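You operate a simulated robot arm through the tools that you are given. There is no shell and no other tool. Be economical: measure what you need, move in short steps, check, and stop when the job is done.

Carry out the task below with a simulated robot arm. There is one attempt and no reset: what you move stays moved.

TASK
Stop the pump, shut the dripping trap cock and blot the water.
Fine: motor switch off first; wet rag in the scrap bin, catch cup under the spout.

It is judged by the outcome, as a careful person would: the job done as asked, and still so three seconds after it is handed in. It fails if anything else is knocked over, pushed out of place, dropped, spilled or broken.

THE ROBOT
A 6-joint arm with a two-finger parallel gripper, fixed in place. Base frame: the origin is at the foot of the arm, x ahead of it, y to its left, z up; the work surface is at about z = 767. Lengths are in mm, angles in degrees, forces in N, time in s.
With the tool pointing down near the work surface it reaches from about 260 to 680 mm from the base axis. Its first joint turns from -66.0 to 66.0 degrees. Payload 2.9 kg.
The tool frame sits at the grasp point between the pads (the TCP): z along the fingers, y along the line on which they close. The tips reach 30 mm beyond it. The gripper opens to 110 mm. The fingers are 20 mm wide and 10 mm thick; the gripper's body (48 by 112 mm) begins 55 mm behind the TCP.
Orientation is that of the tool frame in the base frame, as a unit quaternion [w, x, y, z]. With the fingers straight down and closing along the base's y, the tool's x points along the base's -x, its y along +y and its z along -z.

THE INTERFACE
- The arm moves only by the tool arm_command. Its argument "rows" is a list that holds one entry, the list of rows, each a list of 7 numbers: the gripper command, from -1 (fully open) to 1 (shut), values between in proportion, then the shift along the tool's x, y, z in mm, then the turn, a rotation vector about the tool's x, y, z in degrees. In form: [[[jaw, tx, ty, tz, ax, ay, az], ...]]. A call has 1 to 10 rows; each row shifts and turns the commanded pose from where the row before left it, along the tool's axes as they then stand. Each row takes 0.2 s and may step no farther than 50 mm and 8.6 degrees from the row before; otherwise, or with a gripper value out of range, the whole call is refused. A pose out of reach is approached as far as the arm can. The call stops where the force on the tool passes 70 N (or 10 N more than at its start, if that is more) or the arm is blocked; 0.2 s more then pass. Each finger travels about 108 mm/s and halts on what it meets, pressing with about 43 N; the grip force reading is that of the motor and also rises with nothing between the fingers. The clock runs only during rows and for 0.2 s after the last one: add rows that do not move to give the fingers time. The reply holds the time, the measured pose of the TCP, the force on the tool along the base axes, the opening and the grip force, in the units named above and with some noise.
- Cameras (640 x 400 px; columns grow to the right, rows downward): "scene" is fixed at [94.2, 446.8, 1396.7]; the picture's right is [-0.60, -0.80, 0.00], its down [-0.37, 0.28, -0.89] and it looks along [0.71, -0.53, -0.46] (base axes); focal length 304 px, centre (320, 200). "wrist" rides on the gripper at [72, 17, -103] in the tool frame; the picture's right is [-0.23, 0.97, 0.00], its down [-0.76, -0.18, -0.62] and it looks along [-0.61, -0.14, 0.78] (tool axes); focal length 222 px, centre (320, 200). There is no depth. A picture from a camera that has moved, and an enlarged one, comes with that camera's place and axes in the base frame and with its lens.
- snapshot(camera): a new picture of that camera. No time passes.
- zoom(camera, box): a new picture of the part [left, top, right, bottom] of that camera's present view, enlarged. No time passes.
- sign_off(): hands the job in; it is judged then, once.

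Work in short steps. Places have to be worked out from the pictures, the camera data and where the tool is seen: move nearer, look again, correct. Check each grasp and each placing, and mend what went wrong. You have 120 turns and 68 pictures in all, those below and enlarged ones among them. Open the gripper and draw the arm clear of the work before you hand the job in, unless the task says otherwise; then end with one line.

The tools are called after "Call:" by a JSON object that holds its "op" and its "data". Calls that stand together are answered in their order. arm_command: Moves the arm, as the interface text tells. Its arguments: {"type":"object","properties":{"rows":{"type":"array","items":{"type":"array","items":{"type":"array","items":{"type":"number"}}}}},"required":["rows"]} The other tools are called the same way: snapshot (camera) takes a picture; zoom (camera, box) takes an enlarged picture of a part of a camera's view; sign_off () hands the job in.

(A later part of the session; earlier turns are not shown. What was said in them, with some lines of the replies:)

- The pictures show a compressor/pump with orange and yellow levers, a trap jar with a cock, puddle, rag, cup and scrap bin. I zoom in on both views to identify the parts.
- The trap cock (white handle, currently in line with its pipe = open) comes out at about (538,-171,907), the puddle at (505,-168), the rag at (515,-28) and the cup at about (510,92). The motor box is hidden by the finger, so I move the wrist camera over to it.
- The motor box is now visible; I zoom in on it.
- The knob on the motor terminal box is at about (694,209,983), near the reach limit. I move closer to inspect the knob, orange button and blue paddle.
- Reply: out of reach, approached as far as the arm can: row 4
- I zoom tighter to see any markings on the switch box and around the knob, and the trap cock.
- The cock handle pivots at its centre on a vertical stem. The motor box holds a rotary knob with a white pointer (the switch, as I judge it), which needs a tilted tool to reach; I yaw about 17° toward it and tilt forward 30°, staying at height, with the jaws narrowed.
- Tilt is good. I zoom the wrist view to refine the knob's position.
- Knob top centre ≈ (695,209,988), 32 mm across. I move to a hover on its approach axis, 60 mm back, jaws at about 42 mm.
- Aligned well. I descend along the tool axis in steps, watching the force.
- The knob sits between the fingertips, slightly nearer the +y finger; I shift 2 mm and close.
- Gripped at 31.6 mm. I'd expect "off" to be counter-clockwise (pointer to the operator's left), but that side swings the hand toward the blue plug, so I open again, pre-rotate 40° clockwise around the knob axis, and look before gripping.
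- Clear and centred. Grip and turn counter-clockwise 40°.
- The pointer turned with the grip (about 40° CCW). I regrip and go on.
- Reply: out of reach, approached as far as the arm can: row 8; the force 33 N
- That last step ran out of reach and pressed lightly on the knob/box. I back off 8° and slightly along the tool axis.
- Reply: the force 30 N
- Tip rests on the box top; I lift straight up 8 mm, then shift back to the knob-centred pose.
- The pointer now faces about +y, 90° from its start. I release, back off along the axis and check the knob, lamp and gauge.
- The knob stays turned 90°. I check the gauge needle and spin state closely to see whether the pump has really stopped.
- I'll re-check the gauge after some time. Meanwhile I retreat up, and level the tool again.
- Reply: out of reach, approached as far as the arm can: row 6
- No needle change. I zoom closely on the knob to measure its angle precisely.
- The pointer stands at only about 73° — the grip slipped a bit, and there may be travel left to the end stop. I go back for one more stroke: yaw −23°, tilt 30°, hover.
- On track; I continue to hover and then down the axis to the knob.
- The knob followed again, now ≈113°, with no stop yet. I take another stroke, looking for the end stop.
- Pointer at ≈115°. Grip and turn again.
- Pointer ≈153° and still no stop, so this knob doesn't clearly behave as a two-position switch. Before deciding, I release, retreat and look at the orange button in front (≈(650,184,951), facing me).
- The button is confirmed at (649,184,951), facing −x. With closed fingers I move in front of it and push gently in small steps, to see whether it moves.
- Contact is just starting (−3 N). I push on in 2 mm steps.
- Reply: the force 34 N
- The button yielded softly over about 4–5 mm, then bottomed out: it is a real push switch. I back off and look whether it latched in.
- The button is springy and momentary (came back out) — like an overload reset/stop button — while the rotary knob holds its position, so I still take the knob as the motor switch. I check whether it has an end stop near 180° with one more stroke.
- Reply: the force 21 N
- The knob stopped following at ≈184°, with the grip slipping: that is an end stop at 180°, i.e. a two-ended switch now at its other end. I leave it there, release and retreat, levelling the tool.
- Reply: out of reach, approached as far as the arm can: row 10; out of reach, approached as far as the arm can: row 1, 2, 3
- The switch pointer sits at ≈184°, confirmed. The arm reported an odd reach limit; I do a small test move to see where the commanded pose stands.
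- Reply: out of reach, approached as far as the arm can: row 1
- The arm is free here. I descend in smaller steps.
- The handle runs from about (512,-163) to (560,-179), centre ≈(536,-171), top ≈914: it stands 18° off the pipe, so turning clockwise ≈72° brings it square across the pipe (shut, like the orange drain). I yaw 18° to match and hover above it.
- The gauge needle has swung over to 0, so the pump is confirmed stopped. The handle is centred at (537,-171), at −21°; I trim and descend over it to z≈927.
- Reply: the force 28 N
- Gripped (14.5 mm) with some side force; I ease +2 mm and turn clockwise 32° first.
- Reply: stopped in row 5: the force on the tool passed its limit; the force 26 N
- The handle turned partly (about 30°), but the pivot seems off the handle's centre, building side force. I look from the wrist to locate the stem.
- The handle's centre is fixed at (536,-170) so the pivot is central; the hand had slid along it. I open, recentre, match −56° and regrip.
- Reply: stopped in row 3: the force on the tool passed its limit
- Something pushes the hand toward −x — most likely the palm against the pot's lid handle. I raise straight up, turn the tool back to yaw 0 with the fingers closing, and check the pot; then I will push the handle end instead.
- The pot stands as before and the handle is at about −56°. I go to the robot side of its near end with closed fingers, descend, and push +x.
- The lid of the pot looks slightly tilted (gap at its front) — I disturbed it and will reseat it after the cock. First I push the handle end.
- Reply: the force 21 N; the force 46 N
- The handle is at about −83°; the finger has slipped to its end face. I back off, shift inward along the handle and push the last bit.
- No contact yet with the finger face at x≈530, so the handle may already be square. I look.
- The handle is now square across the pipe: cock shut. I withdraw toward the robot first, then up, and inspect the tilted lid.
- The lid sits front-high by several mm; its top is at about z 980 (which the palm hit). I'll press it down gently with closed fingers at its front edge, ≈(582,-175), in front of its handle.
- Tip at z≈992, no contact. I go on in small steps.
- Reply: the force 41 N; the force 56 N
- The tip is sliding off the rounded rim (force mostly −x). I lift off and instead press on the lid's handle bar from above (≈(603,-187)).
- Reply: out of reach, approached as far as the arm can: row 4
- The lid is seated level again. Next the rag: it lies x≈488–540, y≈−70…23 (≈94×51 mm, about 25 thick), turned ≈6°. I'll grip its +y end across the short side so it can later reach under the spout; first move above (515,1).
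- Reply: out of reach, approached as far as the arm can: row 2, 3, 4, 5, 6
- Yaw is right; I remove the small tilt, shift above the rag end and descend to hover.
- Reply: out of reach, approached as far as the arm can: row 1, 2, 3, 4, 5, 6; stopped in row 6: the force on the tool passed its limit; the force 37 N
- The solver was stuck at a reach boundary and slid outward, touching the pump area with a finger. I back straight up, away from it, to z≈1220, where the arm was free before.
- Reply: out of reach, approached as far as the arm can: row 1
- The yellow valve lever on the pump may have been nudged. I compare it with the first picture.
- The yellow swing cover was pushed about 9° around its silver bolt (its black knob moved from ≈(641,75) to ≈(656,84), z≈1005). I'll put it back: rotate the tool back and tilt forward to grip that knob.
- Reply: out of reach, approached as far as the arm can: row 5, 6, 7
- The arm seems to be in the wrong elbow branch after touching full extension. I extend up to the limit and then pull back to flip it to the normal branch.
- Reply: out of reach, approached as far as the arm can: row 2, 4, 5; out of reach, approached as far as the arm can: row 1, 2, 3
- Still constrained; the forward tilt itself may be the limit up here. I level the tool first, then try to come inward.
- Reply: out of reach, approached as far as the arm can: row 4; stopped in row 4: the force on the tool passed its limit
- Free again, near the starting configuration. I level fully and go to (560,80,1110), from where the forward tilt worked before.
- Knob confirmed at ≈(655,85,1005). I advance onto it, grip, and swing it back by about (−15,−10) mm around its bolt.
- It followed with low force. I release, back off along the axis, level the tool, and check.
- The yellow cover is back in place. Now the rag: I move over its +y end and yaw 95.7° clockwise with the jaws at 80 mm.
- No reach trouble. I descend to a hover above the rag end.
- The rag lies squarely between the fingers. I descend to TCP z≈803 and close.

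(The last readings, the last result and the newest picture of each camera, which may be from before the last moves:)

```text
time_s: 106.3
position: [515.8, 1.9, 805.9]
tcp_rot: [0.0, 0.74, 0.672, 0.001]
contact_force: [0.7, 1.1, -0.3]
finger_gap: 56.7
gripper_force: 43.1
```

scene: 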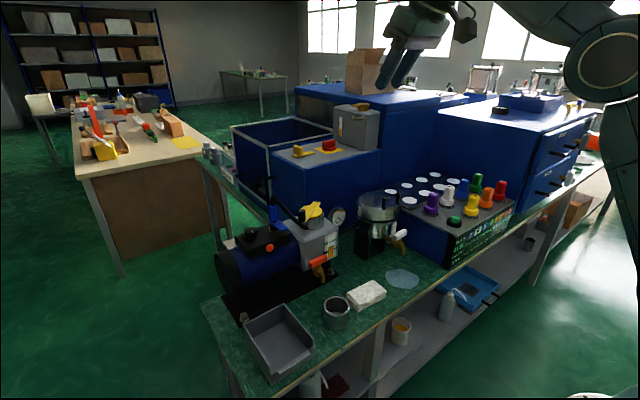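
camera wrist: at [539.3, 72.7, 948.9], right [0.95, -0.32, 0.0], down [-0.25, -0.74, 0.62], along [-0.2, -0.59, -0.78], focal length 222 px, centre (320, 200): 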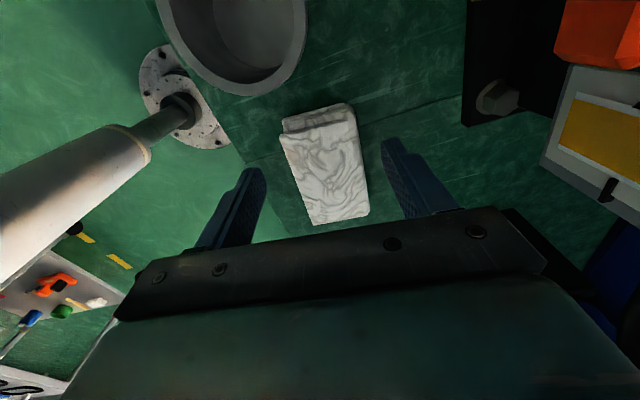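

Gripped (56.7 mm). I lift it, carry it to (410,-120), clear of everything, and rotate it back to yaw 0.

Call:
{"op": "arm_command", "data": {"rows": [[[0.8, 0, 0, -35, 0, 0, 0], [0.8, 0, 0, -35, 0, 0, 0], [0.8, -33, -23.3, 0, 0, 0, 0], [0.8, -33, -23.3, 0, 0, 0, 0], [0.8, -33, -23.3, 0, 0, 0, 0], [0.8, -33, -23.3, 0, 0, 0, 0], [0.8, 0, 0, 0, 0, 0, 0]]]}}

Call:
{"op": "arm_command", "data": {"rows": [[[0.8, 0, 0, 0, 0, 0, -8], [0.8, 0, 0, 0, 0, 0, -8], [0.8, 0, 0, 0, 0, 0, -8], [0.8, 0, 0, 0, 0, 0, -8], [0.8, 0, 0, 0, 0, 0, -8], [0.8, 0, 0, 0, 0, 0, -8], [0.8, 0, 0, 0, 0, 0, -8], [0.8, 0, 0, 0, 0, 0, -8], [0.8, 0, 0, 0, 0, 0, -8], [0.8, 0, 0, 0, 0, 0, -8]]]}}

Call:
{"op": "arm_command", "data": {"rows": [[[0.8, 0, 0, 0, 0, 0, -8], [0.8, 0, 0, 0, 0, 0, -7.6], [0.8, 0, 0, 0, 0, 0, 0]]]}}

```text
time_s: 107.9
position: [411.8, -118.1, 875.5]
tcp_rot: [-0.001, 0.74, 0.672, 0.002]
contact_force: [-0.5, -0.7, 0.2]
finger_gap: 56.6
gripper_force: 43.2
```

```text
time_s: 110.1
position: [410.8, -119.6, 876.2]
tcp_rot: [0.0, 0.134, 0.991, 0.002]
contact_force: [0.9, 0.7, -0.6]
finger_gap: 56.7
gripper_force: 43.1
```

```text
time_s: 110.9
position: [410.8, -120.4, 876.2]
tcp_rot: [0.001, -0.001, 1.0, 0.0]
contact_force: [-0.1, -0.2, -1.0]
finger_gap: 56.6
gripper_force: 42.9
```

Rag now points +x. I go to (428,-192), lower it onto the bench and then sweep forward through the puddle.

Call:
{"op": "arm_command", "data": {"rows": [[[0.8, -8.5, -36, 0, 0, 0, 0], [0.8, -8.5, -36, 0, 0, 0, 0], [0.8, 0, 0, 35, 0, 0, 0], [0.8, 0, 0, 30, 0, 0, 0], [0.8, 0, 0, 5, 0, 0, 0], [0.8, 0, 0, 3, 0, 0, 0], [0.8, 0, 0, 0, 0, 0, 0]]]}}

```text
time_s: 112.5
position: [429.6, -192.5, 804.3]
tcp_rot: [0.003, -0.001, 1.0, 0.0]
contact_force: [-15.0, 8.9, 53.3]
finger_gap: 56.7
gripper_force: 42.9
```

Pressing at 53 N; I ease 2 mm and wipe: forward to x≈467, sideways across to y≈−145, and back.

Call:
{"op": "arm_command", "data": {"rows": [[[0.8, 0, 0, -2, 0, 0, 0], [0.8, -12, 0, 0, 0, 0, 0], [0.8, -12, 0, 0, 0, 0, 0], [0.8, -13, 0, 0, 0, 0, 0], [0.8, 0, 12, 0, 0, 0, 0], [0.8, 0, 12, 0, 0, 0, 0], [0.8, 0, 12, 0, 0, 0, 0], [0.8, 0, 12, 0, 0, 0, 0], [0.8, 0, 0, 0, 0, 0, 0]]]}}

```text
time_s: 114.5
position: [468.6, -141.3, 804.9]
tcp_rot: [0.002, -0.002, 1.0, 0.002]
contact_force: [6.0, -2.5, 7.6]
finger_gap: 56.7
gripper_force: 42.9
```

Call:
{"op": "arm_command", "data": {"rows": [[[0.8, 0, -14, 1, 0, 0, 0], [0.8, 0, -14, 0, 0, 0, 0], [0.8, 0, -14, 0, 0, 0, 0], [0.8, 0, -12, 0, 0, 0, 0], [0.8, 12, 14, 0, 0, 0, 0], [0.8, 12, 14, 0, 0, 0, 0], [0.8, -12, 0, 0, 0, 0, 0], [0.8, -12, 0, 0, 0, 0, 0], [0.8, 0, 0, 0, 0, 0, 0], [0.8, 0, 0, 0, 0, 0, 0]]]}}

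Call:
{"op": "zoom", "data": {"camera": "scene", "box": [340, 215, 450, 315]}}

```text
time_s: 115.0
position: [466.6, -148.7, 805.3]
tcp_rot: [-0.004, -0.016, 1.0, 0.012]
contact_force: [-13.4, 11.3, 16.4]
finger_gap: 56.7
gripper_force: 42.7
stopped in row 2: the force on the tool passed its limit (the readings are from after the stop); the commanded pose is now the measured one
```

```text
4.00 times, centred on (395, 265) of scene
camera zoom: at [93.6, 447.1, 1396.6], right [-0.6, -0.8, 0.0], down [-0.37, 0.27, -0.89], along [0.71, -0.53, -0.46], focal length 1215 px, centre (20, -60)
```

zoom: 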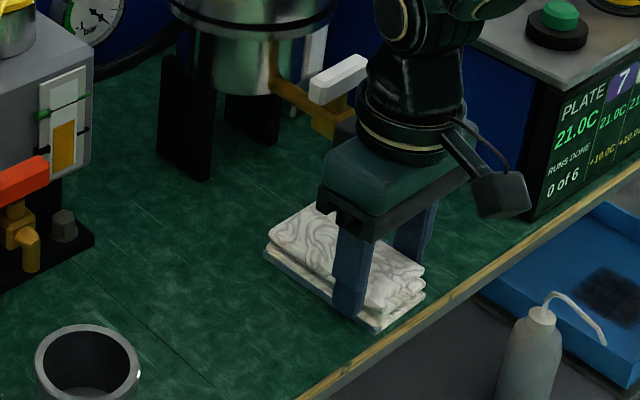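

The puddle has vanished from the visible bench and the rag's underside is wet. The hand brushed the spout, so I back off in −x, dwell a moment on the spot with small rubs, then lift clear.

Call:
{"op": "arm_command", "data": {"rows": [[[0.8, 10, 2, 0, 0, 0, 0], [0.8, 0, -10, 0, 0, 0, 0], [0.8, 0, -12, 0, 0, 0, 0], [0.8, 0, -12, 0, 0, 0, 0], [0.8, 0, 10, 0, 0, 0, 0], [0.8, 0, 10, 0, 0, 0, 0], [0.8, 0, 0, 0, 0, 0, 0], [0.8, 20, 0, -5, 0, 0, 0], [0.8, 25, 0, -20, 0, 0, 0], [0.8, 0, 0, -45, 0, 0, 0]]]}}

```text
time_s: 117.2
position: [413.3, -168.0, 871.4]
tcp_rot: [-0.003, -0.015, 1.0, 0.012]
contact_force: [1.0, -0.6, -0.1]
finger_gap: 56.7
gripper_force: 43.1
```

Next the wet rag into the scrap bin (x 459–585, y 193–300, rim ≈825). I raise and carry it around at x≈413.

Call:
{"op": "arm_command", "data": {"rows": [[[0.8, 0, 0, -45, 0, 0, 0], [0.8, 0, 46, -10, 0, 0, 0], [0.8, 0, 46, 0, 0, 0, 0], [0.8, 0, 46, 0, 0, 0, 0], [0.8, 0, 46, 0, 0, 0, 0], [0.8, 0, 46, 0, 0, 0, 0], [0.8, 0, 46, 0, 0, 0, 0], [0.8, 0, 46, 0, 0, 0, 0], [0.8, 0, 46, 0, 0, 0, 0], [0.8, 0, 46, 0, 0, 0, 0]]]}}

```text
time_s: 119.4
position: [400.1, 245.6, 938.1]
tcp_rot: [-0.002, -0.016, 1.0, 0.01]
contact_force: [-0.3, -0.8, 0.4]
finger_gap: 56.5
gripper_force: 43.3
```

Call:
{"op": "arm_command", "data": {"rows": [[[0.8, -48, 0, 0, 1.1, 0, 1.8], [0.8, -49, 2, 0, 0, 0, 0], [0.8, 0, 0, 0, 0, 0, 0], [0.8, 0, 0, 40, 0, 0, 0], [0.8, 0, 0, 40, 0, 0, 0], [0.8, 0, 0, 20, 0, 0, 0], [0.8, 0, 0, 0, 0, 0, 0]]]}}

```text
time_s: 121.0
position: [496.4, 249.7, 837.6]
tcp_rot: [-0.003, 0.0, 1.0, 0.001]
contact_force: [0.2, 0.1, 0.6]
finger_gap: 56.6
gripper_force: 42.6
```

Rag is inside the bin outline without contact. I lower the rest and release gently.

Call:
{"op": "arm_command", "data": {"rows": [[[0.8, -2, -2.5, 12, 0, 0, 0], [0.8, 0, 0, 10, 0, 0, 0], [0.8, 0, 0, 0, 0, 0, 0], [0.2, 0, 0, 0, 0, 0, 0], [-0.2, 0, 0, 0, 0, 0, 0], [-0.2, 0, 0, 0, 0, 0, 0], [-0.2, 0, 0, -40, 0, 0, 0], [-0.2, 0, 0, -45, 0, 0, 0], [-0.2, 0, 0, 0, 0, 0, 0]]]}}

```text
time_s: 123.0
position: [499.8, 247.8, 899.0]
tcp_rot: [-0.002, 0.0, 1.0, 0.001]
contact_force: [1.0, 0.4, 0.9]
finger_gap: 65.9
gripper_force: 0.0
```

Rag released in the bin. For the cup (axis ≈(505,88), ø65, rim 818), I'll grip it with the tool tilted 45° from the robot side so the hand stays clear of the spout. I move back and tilt.

Call:
{"op": "arm_command", "data": {"rows": [[[-0.2, 20, -10, -40, 0, 0, 0], [-0.64, 20, -45, 0, 0, 0, 0], [-0.64, 20, -45, 0, 0, 0, 0], [-0.64, 5, -45, 0, 0, 0, 0], [-0.64, 0, -15, 0, 0, -7.5, 0], [-0.64, 0, 0, 0, 0, -7.5, 0], [-0.64, 0, 0, 0, 0, -7.5, 0], [-0.64, 0, 0, 0, 0, -7.5, 0], [-0.64, 0, 0, 0, 0, -7.5, 0], [-0.64, 0, 0, 0, 0, -7.5, 0]]]}}

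```text
time_s: 125.2
position: [433.6, 87.2, 940.2]
tcp_rot: [0.381, 0.001, 0.925, 0.0]
contact_force: [0.3, -0.4, -0.9]
finger_gap: 90.2
gripper_force: 0.1
```

Call:
{"op": "arm_command", "data": {"rows": [[[-0.64, 26, 0.6, 29, 0, 0, 0], [-0.64, 26, 0, 29, 0, 0, 0], [-0.64, 0, 0, 0, 0, 0, 0], [-0.64, 0, 0, 25, 0, 0, 0], [-0.64, 0, 0, 25, 0, 0, 0], [-0.64, 0, 0, 20, 0, 0, 0], [-0.64, 0, 0, 6, 0, 0, 0], [-0.64, 0, 0, 0, 0, 0, 0]]]}}

```text
time_s: 127.0
position: [492.7, 87.9, 809.2]
tcp_rot: [0.381, 0.0, 0.925, 0.002]
contact_force: [-0.2, -0.5, 1.4]
finger_gap: 90.1
gripper_force: 0.2
```

Positioned around the cup without contact. I close gently.

Call:
{"op": "arm_command", "data": {"rows": [[[-0.3, 0, 0, 0, 0, 0, 0], [0, 0, 0, 0, 0, 0, 0], [0.3, 0, 0, 0, 0, 0, 0], [0.3, 0, 0, 0, 0, 0, 0], [0.3, 0, 0, 0, 0, 0, 0]]]}}

```text
time_s: 128.2
position: [492.2, 88.7, 809.9]
tcp_rot: [0.38, 0.0, 0.925, 0.002]
contact_force: [0.0, -0.5, -0.5]
finger_gap: 59.1
gripper_force: 43.3
```

Cup held (59 mm). I lift it 20 mm and carry it along −y to the spout, x +7.

Call:
{"op": "arm_command", "data": {"rows": [[[0.3, -14, 0, -14, 0, 0, 0], [0.3, 0, -43, 0, 0, 0, 0], [0.3, 0, -43, 0, 0, 0, 0], [0.3, 0, -43, 0, 0, 0, 0], [0.3, 0, -43, 0, 0, 0, 0], [0.3, 0, -43, 0, 0, 0, 0], [0.3, -5, -40, 5, 0, 0, 0], [0.3, 0, 0, 0, 0, 0, 0]]]}}

```text
time_s: 130.0
position: [500.8, -166.5, 828.0]
tcp_rot: [0.381, 0.001, 0.924, 0.001]
contact_force: [-0.5, -0.5, -0.8]
finger_gap: 58.6
gripper_force: 42.8
```

I lower it 18 mm and look before releasing.

Call:
{"op": "arm_command", "data": {"rows": [[[0.3, 7, 0, 7, 0, 0, 0], [0.3, 5.5, 0, 5.5, 0, 0, 0], [0.3, 0, 0, 0, 0, 0, 0]]]}}

Call:
{"op": "snapshot", "data": {"camera": "wrist"}}

```text
time_s: 130.8
position: [499.5, -164.6, 811.2]
tcp_rot: [0.381, 0.0, 0.925, 0.002]
contact_force: [-0.2, -0.8, 2.4]
finger_gap: 58.7
gripper_force: 42.2
```

```text
1 pictures are left
camera wrist: at [375.6, -149.6, 831.8], right [0.16, 0.97, 0.16], down [0.1, -0.18, 0.98], along [0.98, -0.14, -0.13], focal length 222 px, centre (320, 200)
```

wrist: 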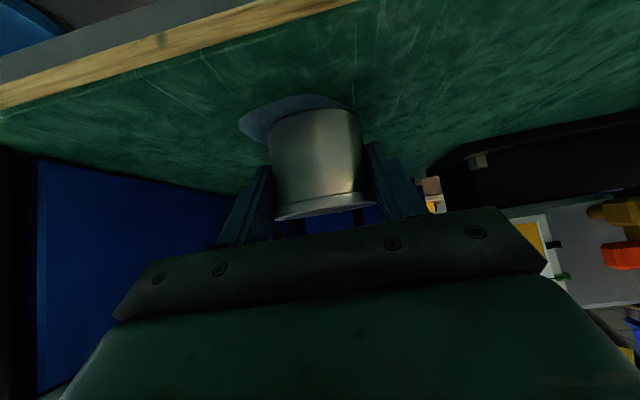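

The wrist view shows a remaining, smaller wet patch around the cup's foot, so the blotting isn't finished. I put the cup back on its former spot first, to blot again.

Call:
{"op": "arm_command", "data": {"rows": [[[0.3, -13, 0, -13, 0, 0, 0], [0.3, 5, 43, -5, 0, 0, 0], [0.3, 0, 43, 0, 0, 0, 0], [0.3, 0, 43, 0, 0, 0, 0], [0.3, 0, 43, 0, 0, 0, 0], [0.3, 0, 43, 0, 0, 0, 0], [0.3, 0, 38, 0, 0, 0, 0], [0.3, 0, 0, 0, 0, 0, 0], [0.3, 7, 0, 7, 0, 0, 0], [0.3, 5.5, 0, 5.5, 0, 0, 0]]]}}

```text
time_s: 133.0
position: [492.9, 84.0, 811.2]
tcp_rot: [0.38, 0.001, 0.925, 0.001]
contact_force: [-0.5, -0.2, -1.3]
finger_gap: 58.6
gripper_force: 43.4
```

I set it down the last millimetre, release, and back out along the tool axis.

Call:
{"op": "arm_command", "data": {"rows": [[[0.3, 0.9, 0, 0.9, 0, 0, 0], [0.3, 0, 0, 0, 0, 0, 0], [0, 0, 0, 0, 0, 0, 0], [-0.4, 0, 0, 0, 0, 0, 0], [-0.64, 0, 0, 0, 0, 0, 0], [-0.64, 0, 0, -40, 0, 0, 0], [-0.64, 0, 0, -45, 0, 0, 0], [-0.64, -30, 0, -30, 0, 0, 0], [-0.64, -30, 0, -30, 0, 0, 0]]]}}

Call:
{"op": "arm_command", "data": {"rows": [[[-0.2, 0, 0, 0, 0, 7.5, 0], [-0.2, 0, 0, 0, 0, 7.5, 0], [-0.2, 0, 0, 0, 0, 7.5, 0], [-0.2, 0, 0, 0, 0, 7.5, 0], [-0.2, 0, 0, 0, 0, 7.5, 0], [-0.2, 0, 0, 0, 0, 7.5, 0], [-0.2, -20, 48, 0, 0, 0, 0], [-0.2, -20, 48, 0, 0, 0, 0], [-0.2, -20, 48, 0, 0, 0, 0], [-0.2, 0, 0, 0, 0, 0, 0]]]}}

```text
time_s: 135.0
position: [433.2, 84.8, 956.4]
tcp_rot: [0.38, 0.0, 0.925, 0.001]
contact_force: [-0.1, -0.3, 0.9]
finger_gap: 90.0
gripper_force: 0.1
```

```text
refused: row 7 steps farther than a row can; nothing moved
```

Call:
{"op": "arm_command", "data": {"rows": [[[-0.2, 0, 0, 0, 0, 7.5, 0], [-0.2, 0, 0, 0, 0, 7.5, 0], [-0.2, 0, 0, 0, 0, 7.5, 0], [-0.2, 0, 0, 0, 0, 7.5, 0], [-0.2, 0, 0, 0, 0, 7.5, 0], [-0.2, 0, 0, 0, 0, 7.5, 0], [-0.2, -22, 42, 0, 0, 0, 0], [-0.2, -22, 42, 0, 0, 0, 0], [-0.2, -22, 42, 0, 0, 0, 0], [-0.2, 0, 37, 0, 0, 0, 0]]]}}

```text
time_s: 137.2
position: [498.9, 247.0, 956.5]
tcp_rot: [-0.003, 0.0, 1.0, 0.001]
contact_force: [-0.1, 0.1, 1.3]
finger_gap: 66.0
gripper_force: 0.1
```

Exactly above the rag in the bin; I descend to the same release pose and regrip.

Call:
{"op": "arm_command", "data": {"rows": [[[-0.2, -1, 1, 45, 0, 0, 0], [-0.2, 0, 0, 45, 0, 0, 0], [-0.2, 0, 0, 35, 0, 0, 0], [-0.2, 0, 0, 16, 0, 0, 0], [-0.2, 0, 0, 0, 0, 0, 0], [0.3, 0, 0, 0, 0, 0, 0], [0.8, 0, 0, 0, 0, 0, 0], [0.8, 0, 0, 0, 0, 0, 0]]]}}

```text
time_s: 139.0
position: [501.6, 247.8, 811.3]
tcp_rot: [-0.002, 0.0, 1.0, 0.001]
contact_force: [-0.3, -0.1, 0.1]
finger_gap: 56.7
gripper_force: 42.9
```

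Gripped again. I lift it out and carry it back to the puddle side.

Call:
{"op": "arm_command", "data": {"rows": [[[0.8, 0, 0, -45, 0, 0, 0], [0.8, 0, 0, -45, 0, 0, 0], [0.8, 0, 0, -35, 0, 0, 0], [0.8, 45, 0, 0, 0, 0, 0], [0.8, 40, -20, 0, 0, 0, 0], [0.8, 0, -48, 0, 0, 0, 0], [0.8, 0, -48, 0, 0, 0, 0], [0.8, 0, -48, 0, 0, 0, 0], [0.8, 0, -48, 0, 0, 0, 0], [0.8, 0, -48, 0, 0, 0, 0]]]}}

Call:
{"op": "arm_command", "data": {"rows": [[[0.8, 0, -48, 0, 0, 0, 0], [0.8, 0, -48, 0, 0, 0, 0], [0.8, 0, -48, 0, 0, 0, 0], [0.8, -10, -10, 0, 0, 0, 0], [0.8, 0, 0, 45, 0, 0, 0], [0.8, 0, 0, 45, 0, 0, 0], [0.8, 0, 0, 0, 0, 0, 0]]]}}

```text
time_s: 141.2
position: [416.7, -8.5, 935.3]
tcp_rot: [-0.001, -0.001, 1.0, 0.001]
contact_force: [0.4, -1.0, -0.2]
finger_gap: 56.8
gripper_force: 42.7
```

```text
time_s: 142.8
position: [423.9, -167.4, 847.9]
tcp_rot: [-0.002, 0.0, 1.0, 0.001]
contact_force: [-0.2, 0.5, -0.2]
finger_gap: 56.4
gripper_force: 42.4
```

Call:
{"op": "arm_command", "data": {"rows": [[[0.8, -6, 0, 20, 0, 0, 0], [0.8, 0, 0, 16, 0, 0, 0], [0.8, 0, 0, 4, 0, 0, 0], [0.8, 0, 0, 0, 0, 0, 0]]]}}

```text
time_s: 143.8
position: [430.8, -164.9, 808.8]
tcp_rot: [-0.002, 0.0, 1.0, 0.001]
contact_force: [0.2, 0.7, -0.1]
finger_gap: 56.6
gripper_force: 42.7
```

Call:
{"op": "arm_command", "data": {"rows": [[[0.8, 0, 0, 3, 0, 0, 0], [0.8, 0, 0, 0, 0, 0, 0]]]}}

```text
time_s: 144.4
position: [431.1, -164.5, 805.9]
tcp_rot: [-0.002, 0.0, 1.0, 0.0]
contact_force: [-2.6, 1.0, 5.1]
finger_gap: 56.7
gripper_force: 43.3
```

Light contact. I add 0.7 mm and wipe with longer strokes across the patch.

Call:
{"op": "arm_command", "data": {"rows": [[[0.8, 0, 0, 0.7, 0, 0, 0], [0.8, -13, 0, 0, 0, 0, 0], [0.8, -13, 0, 0, 0, 0, 0], [0.8, -12, 0, 0, 0, 0, 0], [0.8, 0, -10, 0, 0, 0, 0], [0.8, 0, -10, 0, 0, 0, 0], [0.8, 0, -10, 0, 0, 0, 0], [0.8, 0, 10, 0, 0, 0, 0], [0.8, 0, 10, 0, 0, 0, 0], [0.8, 0, 10, 0, 0, 0, 0]]]}}

Call:
{"op": "arm_command", "data": {"rows": [[[0.8, 0, 10, 0, 0, 0, 0], [0.8, 0, 10, 0, 0, 0, 0], [0.8, 0, 8, 0, 0, 0, 0], [0.8, 0, -10, 0, 0, 0, 0], [0.8, 0, -10, 0, 0, 0, 0], [0.8, 0, -8, 0, 0, 0, 0], [0.8, 12, 0, 0, 0, 0, 0], [0.8, 12, 0, 0, 0, 0, 0], [0.8, -12, 0, 0, 0, 0, 0], [0.8, -12, 0, 0, 0, 0, 0]]]}}

```text
time_s: 145.6
position: [465.0, -166.1, 805.1]
tcp_rot: [-0.007, -0.008, 1.0, 0.007]
contact_force: [-19.8, 7.9, 17.4]
finger_gap: 56.5
gripper_force: 42.9
stopped in row 6: the force on the tool passed its limit (the readings are from after the stop); the commanded pose is now the measured one
```

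```text
time_s: 146.9
position: [466.7, -149.4, 805.5]
tcp_rot: [-0.009, -0.023, 1.0, 0.017]
contact_force: [-14.1, 11.0, 13.2]
finger_gap: 56.6
gripper_force: 42.0
stopped in row 6: the force on the tool passed its limit (the readings are from after the stop); the commanded pose is now the measured one
```

Moving at x≈466 the palm rubs the spout. I back off to x≈455, straighten the tool and wipe there.

Call:
{"op": "arm_command", "data": {"rows": [[[0.8, 10, 0, -2, 0, 0, 0], [0.8, 2, 0, -2, 1.9, -1.1, 2.6], [0.8, 0, 0, 4, 0, 0, 0], [0.8, 0, 0, 0, 0, 0, 0]]]}}

```text
time_s: 147.9
position: [456.5, -150.5, 805.7]
tcp_rot: [0.003, 0.001, 1.0, -0.001]
contact_force: [-1.9, 0.2, 5.4]
finger_gap: 56.6
gripper_force: 43.0
```

Call:
{"op": "arm_command", "data": {"rows": [[[0.8, 0, -8, 0.5, 0, 0, 0], [0.8, 0, -10, 0, 0, 0, 0], [0.8, 0, -10, 0, 0, 0, 0], [0.8, 0, -10, 0, 0, 0, 0], [0.8, 0, 10, 0, 0, 0, 0], [0.8, 0, 10, 0, 0, 0, 0], [0.8, 0, 10, 0, 0, 0, 0], [0.8, 0, 8, 0, 0, 0, 0], [0.8, 0, -8, 0, 0, 0, 0], [0.8, 0, -10, 0, 0, 0, 0]]]}}

Call:
{"op": "arm_command", "data": {"rows": [[[0.8, 10, 0, 0, 0, 0, 0], [0.8, 10, 0, 0, 0, 0, 0], [0.8, -10, 0, 0, 0, 0, 0], [0.8, -12, 0, 0, 0, 0, 0], [0.8, 10, -8, 0, 0, 0, 0], [0.8, -10, 0, 0, 0, 0, 0], [0.8, 10, 16, 0, 0, 0, 0], [0.8, -10, 0, 0, 0, 0, 0], [0.8, 0, -8, 0, 0, 0, 0], [0.8, 0, 0, 0, 0, 0, 0]]]}}

Call:
{"op": "arm_command", "data": {"rows": [[[0.8, 0, 0, 0, 0, 0, 0], [0.8, 0, 0, 0, 0, 0, 0], [0.8, 0, 0, 0, 0, 0, 0], [0.8, 0, 0, 0, 0, 0, 0], [0.8, 0, 0, 0, 0, 0, 0], [0.8, 0, 0, 0, 0, 0, 0], [0.8, 0, 0, 0, 0, 0, 0], [0.8, 0, 0, 0, 0, 0, 0], [0.8, 0, 0, 0, 0, 0, 0], [0.8, 0, 0, 0, 0, 0, 0]]]}}

```text
time_s: 150.1
position: [456.5, -165.9, 806.1]
tcp_rot: [0.002, -0.001, 1.0, 0.0]
contact_force: [2.3, 18.1, 24.4]
finger_gap: 56.6
gripper_force: 43.3
```

```text
time_s: 152.3
position: [457.9, -165.9, 803.6]
tcp_rot: [0.002, 0.0, 1.0, 0.001]
contact_force: [-10.5, 12.0, 20.4]
finger_gap: 56.6
gripper_force: 42.6
```

```text
time_s: 154.5
position: [458.1, -168.5, 803.4]
tcp_rot: [0.002, 0.002, 1.0, -0.001]
contact_force: [-0.9, -0.4, 0.8]
finger_gap: 56.7
gripper_force: 42.8
```

Blotting strokes done. I lift the rag away, carry it above the bin, and use the last picture to judge the bench.

Call:
{"op": "arm_command", "data": {"rows": [[[0.8, 25, 0, -6, 0, 0, 0], [0.8, 25, 0, -40, 0, 0, 0], [0.8, 0, 0, -45, 0, 0, 0], [0.8, 0, 45, -42, 0, 0, 0], [0.8, 0, 48, 0, 0, 0, 0], [0.8, 0, 48, 0, 0, 0, 0], [0.8, 0, 48, 0, 0, 0, 0], [0.8, 0, 48, 0, 0, 0, 0], [0.8, 0, 48, 0, 0, 0, 0], [0.8, 0, 48, 0, 0, 0, 0]]]}}

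Call:
{"op": "arm_command", "data": {"rows": [[[0.8, 0, 48, 0, 0, 0, 0], [0.8, -30, 32, 0, 0, 0, 0], [0.8, -45, 0, 0, 0, 0, 0], [0.8, -15, 0, 0, 0, 0, 0], [0.8, 0, 0, 0, 0, 0, 0]]]}}

Call:
{"op": "zoom", "data": {"camera": "scene", "box": [220, 180, 450, 350]}}

```text
refused: row 4 steps farther than a row can; nothing moved
```

```text
time_s: 155.3
position: [505.3, -88.6, 805.0]
tcp_rot: [-0.022, 0.019, 1.0, -0.003]
contact_force: [-39.4, 11.0, 31.1]
finger_gap: 56.6
gripper_force: 42.3
stopped in row 3: the force on the tool passed its limit (the readings are from after the stop); the commanded pose is now the measured one
```

```text
2.35 times, centred on (335, 265) of scene
camera zoom: at [92.6, 447.2, 1396.6], right [-0.6, -0.8, 0.0], down [-0.37, 0.27, -0.89], along [0.71, -0.53, -0.46], focal length 715 px, centre (285, 47)
```

zoom: 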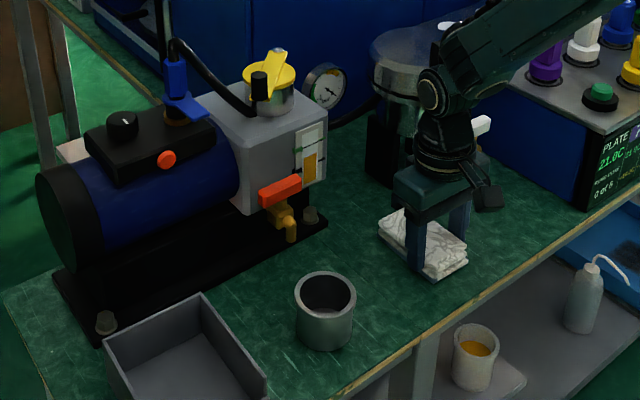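

The bench where the puddle was now looks dry. One of my calls was refused and the next slid the rag along the bench to (505,-89) with a light bump; I back off in −x, straighten, and lift.

Call:
{"op": "arm_command", "data": {"rows": [[[0.8, 20, 0, -2, 0, 0, 0], [0.8, 40, 0, -8, 0, -2.5, -2.2], [0.8, 15, 0, -40, 0, 0, 0], [0.8, 0, 0, -45, 0, 0, 0], [0.8, 0, 0, -40, 0, 0, 0], [0.8, 0, 0, 0, 0, 0, 0]]]}}

```text
time_s: 156.7
position: [431.4, -85.8, 942.4]
tcp_rot: [0.003, -0.001, 1.0, -0.004]
contact_force: [1.2, 0.0, -0.7]
finger_gap: 56.6
gripper_force: 43.2
```

Held securely, no slip. I carry it to the bin.

Call:
{"op": "arm_command", "data": {"rows": [[[0.8, 0, 47.5, 0, 0, 0, 0], [0.8, 0, 47.5, 0, 0, 0, 0], [0.8, 0, 47.5, 0, 0, 0, 0], [0.8, 0, 47.5, 0, 0, 0, 0], [0.8, 0, 47.5, 0, 0, 0, 0], [0.8, 0, 47.5, 0, 0, 0, 0], [0.8, 0, 47.5, 0, 0, 0, 0], [0.8, -35, 0, 0, 0, 0, 0], [0.8, -34, 0, 0, 0, 0, 0], [0.8, 0, 0, 0, 0, 0, 0]]]}}

```text
time_s: 158.9
position: [501.2, 249.4, 938.6]
tcp_rot: [0.003, -0.002, 1.0, -0.003]
contact_force: [0.1, -0.8, -0.4]
finger_gap: 56.4
gripper_force: 42.6
```

Call:
{"op": "arm_command", "data": {"rows": [[[0.8, 1, -1.5, 40, 0, 0, 0], [0.8, 0, 0, 40, 0, 0, 0], [0.8, 0, 0, 30, 0, 0, 0], [0.8, 0, 0, 14, 0, 0, 0], [0.8, 0, 0, 0, 0, 0, 0], [0.2, 0, 0, 0, 0, 0, 0], [-0.2, 0, 0, 0, 0, 0, 0], [-0.2, 0, 0, 0, 0, 0, 0], [-0.2, 0, 0, -45, 0, 0, 0], [-0.2, 0, 0, -45, 0, 0, 0]]]}}

```text
time_s: 161.1
position: [503.8, 248.0, 906.4]
tcp_rot: [0.003, -0.002, 1.0, -0.003]
contact_force: [-0.1, -0.8, -0.5]
finger_gap: 65.9
gripper_force: 0.0
```

Rag released in the bin. Same tilted approach for the cup, which I left with the TCP at (492.5,84.3,810).

Call:
{"op": "arm_command", "data": {"rows": [[[-0.2, 22, -10, -35, 0, 0, 0], [-0.64, 20, -45, 0, 0, 0, 0], [-0.64, 20, -45, 0, 0, 0, 0], [-0.64, 8, -45, 0, 0, 0, 0], [-0.64, 0, -18.5, 0, 0, -7.5, 0], [-0.64, 0, 0, 0, 0, -7.5, 0], [-0.64, 0, 0, 0, 0, -7.5, 0], [-0.64, 0, 0, 0, 0, -7.5, 0], [-0.64, 0, 0, 0, 0, -7.5, 0], [-0.64, 0, 0, 0, 0, -7.5, 0]]]}}

```text
time_s: 163.3
position: [431.0, 81.8, 942.2]
tcp_rot: [0.387, -0.002, 0.922, -0.003]
contact_force: [0.0, -0.2, 0.2]
finger_gap: 90.0
gripper_force: 0.0
```

Call:
{"op": "arm_command", "data": {"rows": [[[-0.64, 25.6, 1.3, 28, 0, 0, 0], [-0.64, 25.6, 1.2, 28, 0, 0, 0], [-0.64, 0, 0, 0, 0, 0, 0], [-0.64, 0, 0, 25, 0, 0, 0], [-0.64, 0, 0, 25, 0, 0, 0], [-0.64, 0, 0, 20, 0, 0, 0], [-0.64, 0, 0, 10, 0, 0, 0], [-0.64, 0, 0, 0, 0, 0, 0]]]}}

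```text
time_s: 165.1
position: [491.7, 84.0, 808.4]
tcp_rot: [0.386, -0.003, 0.922, -0.002]
contact_force: [-0.9, 1.3, -0.2]
finger_gap: 90.3
gripper_force: 0.1
```

Right on the former grip pose. I close, then lift and carry to the spout.

Call:
{"op": "arm_command", "data": {"rows": [[[-0.3, 0, 0, 0, 0, 0, 0], [0, 0, 0, 0, 0, 0, 0], [0.3, 0, 0, 0, 0, 0, 0], [0.3, 0, 0, 0, 0, 0, 0], [0.3, 0, 0, 0, 0, 0, 0]]]}}

Call:
{"op": "arm_command", "data": {"rows": [[[0.3, -14, 0, -14, 0, 0, 0], [0.3, 0, -43, 0, 0, 0, 0], [0.3, 0, -43, 0, 0, 0, 0], [0.3, 0, -43, 0, 0, 0, 0], [0.3, 0, -43, 0, 0, 0, 0], [0.3, 0, -43, 0, 0, 0, 0], [0.3, -5.5, -36, 5.5, 0, 0, 0], [0.3, 0, 0, 0, 0, 0, 0]]]}}

```text
time_s: 166.3
position: [491.9, 84.7, 809.1]
tcp_rot: [0.386, -0.002, 0.923, -0.002]
contact_force: [0.5, 1.1, 0.6]
finger_gap: 58.6
gripper_force: 42.8
```

```text
time_s: 168.1
position: [500.2, -167.6, 829.4]
tcp_rot: [0.386, -0.004, 0.922, -0.001]
contact_force: [0.2, 0.0, -0.8]
finger_gap: 58.4
gripper_force: 43.2
```

Over the spot. I lower 20 mm, release and back out along the axis.

Call:
{"op": "arm_command", "data": {"rows": [[[0.3, 7, 0, 7, 0, 0, 0], [0.3, 5.7, 0, 5.7, 0, 0, 0], [0.3, 0.9, 0, 0.9, 0, 0, 0], [0.3, 0, 0, 0, 0, 0, 0]]]}}

Call:
{"op": "arm_command", "data": {"rows": [[[0, 0, 0, 0, 0, 0, 0], [-0.4, 0, 0, 0, 0, 0, 0], [-0.64, 0, 0, 0, 0, 0, 0], [-0.64, 0, 0, 0, 0, 0, 0], [-0.64, 0, 0, -35, 0, 0, 0], [-0.64, 0, 0, -45, 0, 0, 0], [-0.64, -14, 0, -40, 0, 0, 0], [-0.64, -20, 0, -40, 0, 0, 0], [-0.64, 0, 0, 0, 0, 0, 0]]]}}

```text
time_s: 169.1
position: [499.8, -167.6, 810.8]
tcp_rot: [0.386, -0.003, 0.922, -0.001]
contact_force: [0.1, -0.1, -0.5]
finger_gap: 58.5
gripper_force: 43.0
```

```text
time_s: 171.1
position: [407.6, -170.1, 949.0]
tcp_rot: [0.386, -0.003, 0.922, -0.001]
contact_force: [0.5, 0.1, -0.7]
finger_gap: 90.5
gripper_force: 0.1
```

Cup released under the spout. I level the tool, open, and draw the arm clear.

Call:
{"op": "arm_command", "data": {"rows": [[[-1, 0, 0, -20, 0, 7.5, 0], [-1, 0, 0, -20, 0, 7.5, 0], [-1, 0, 0, -20, 0, 7.5, 0], [-1, 0, 0, -20, 0, 7.5, 0], [-1, 0, 0, -20, 0, 7.5, 0], [-1, 0, 0, -20, 0, 7.5, 0], [-1, 0, 25, -40, 0, 0, 0], [-1, 0, 25, -40, 0, 0, 0], [-1, 0, 0, 0, 0, 0, 0]]]}}

Call:
{"op": "sign_off", "data": {}}

```text
time_s: 173.1
position: [359.7, -113.5, 1130.3]
tcp_rot: [0.004, 0.0, 1.0, -0.004]
contact_force: [-0.1, 0.2, 0.0]
finger_gap: 109.8
gripper_force: 0.0
```

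```text
The job is handed in.
```

The pump is stopped (gauge at 0), the trap cock turned square across its pipe, the puddle blotted, the rag in the scrap bin and the cup under the spout; with no pictures left, the final rag and cup placings went by arm readings only, and I can't say whether the knob (turned to its stop) or the orange button (also pressed) stopped the motor. Along the way I knocked the pot lid and the pump's yellow cover and put both back, and I rubbed the spout and may have bumped the cock handle while wiping.
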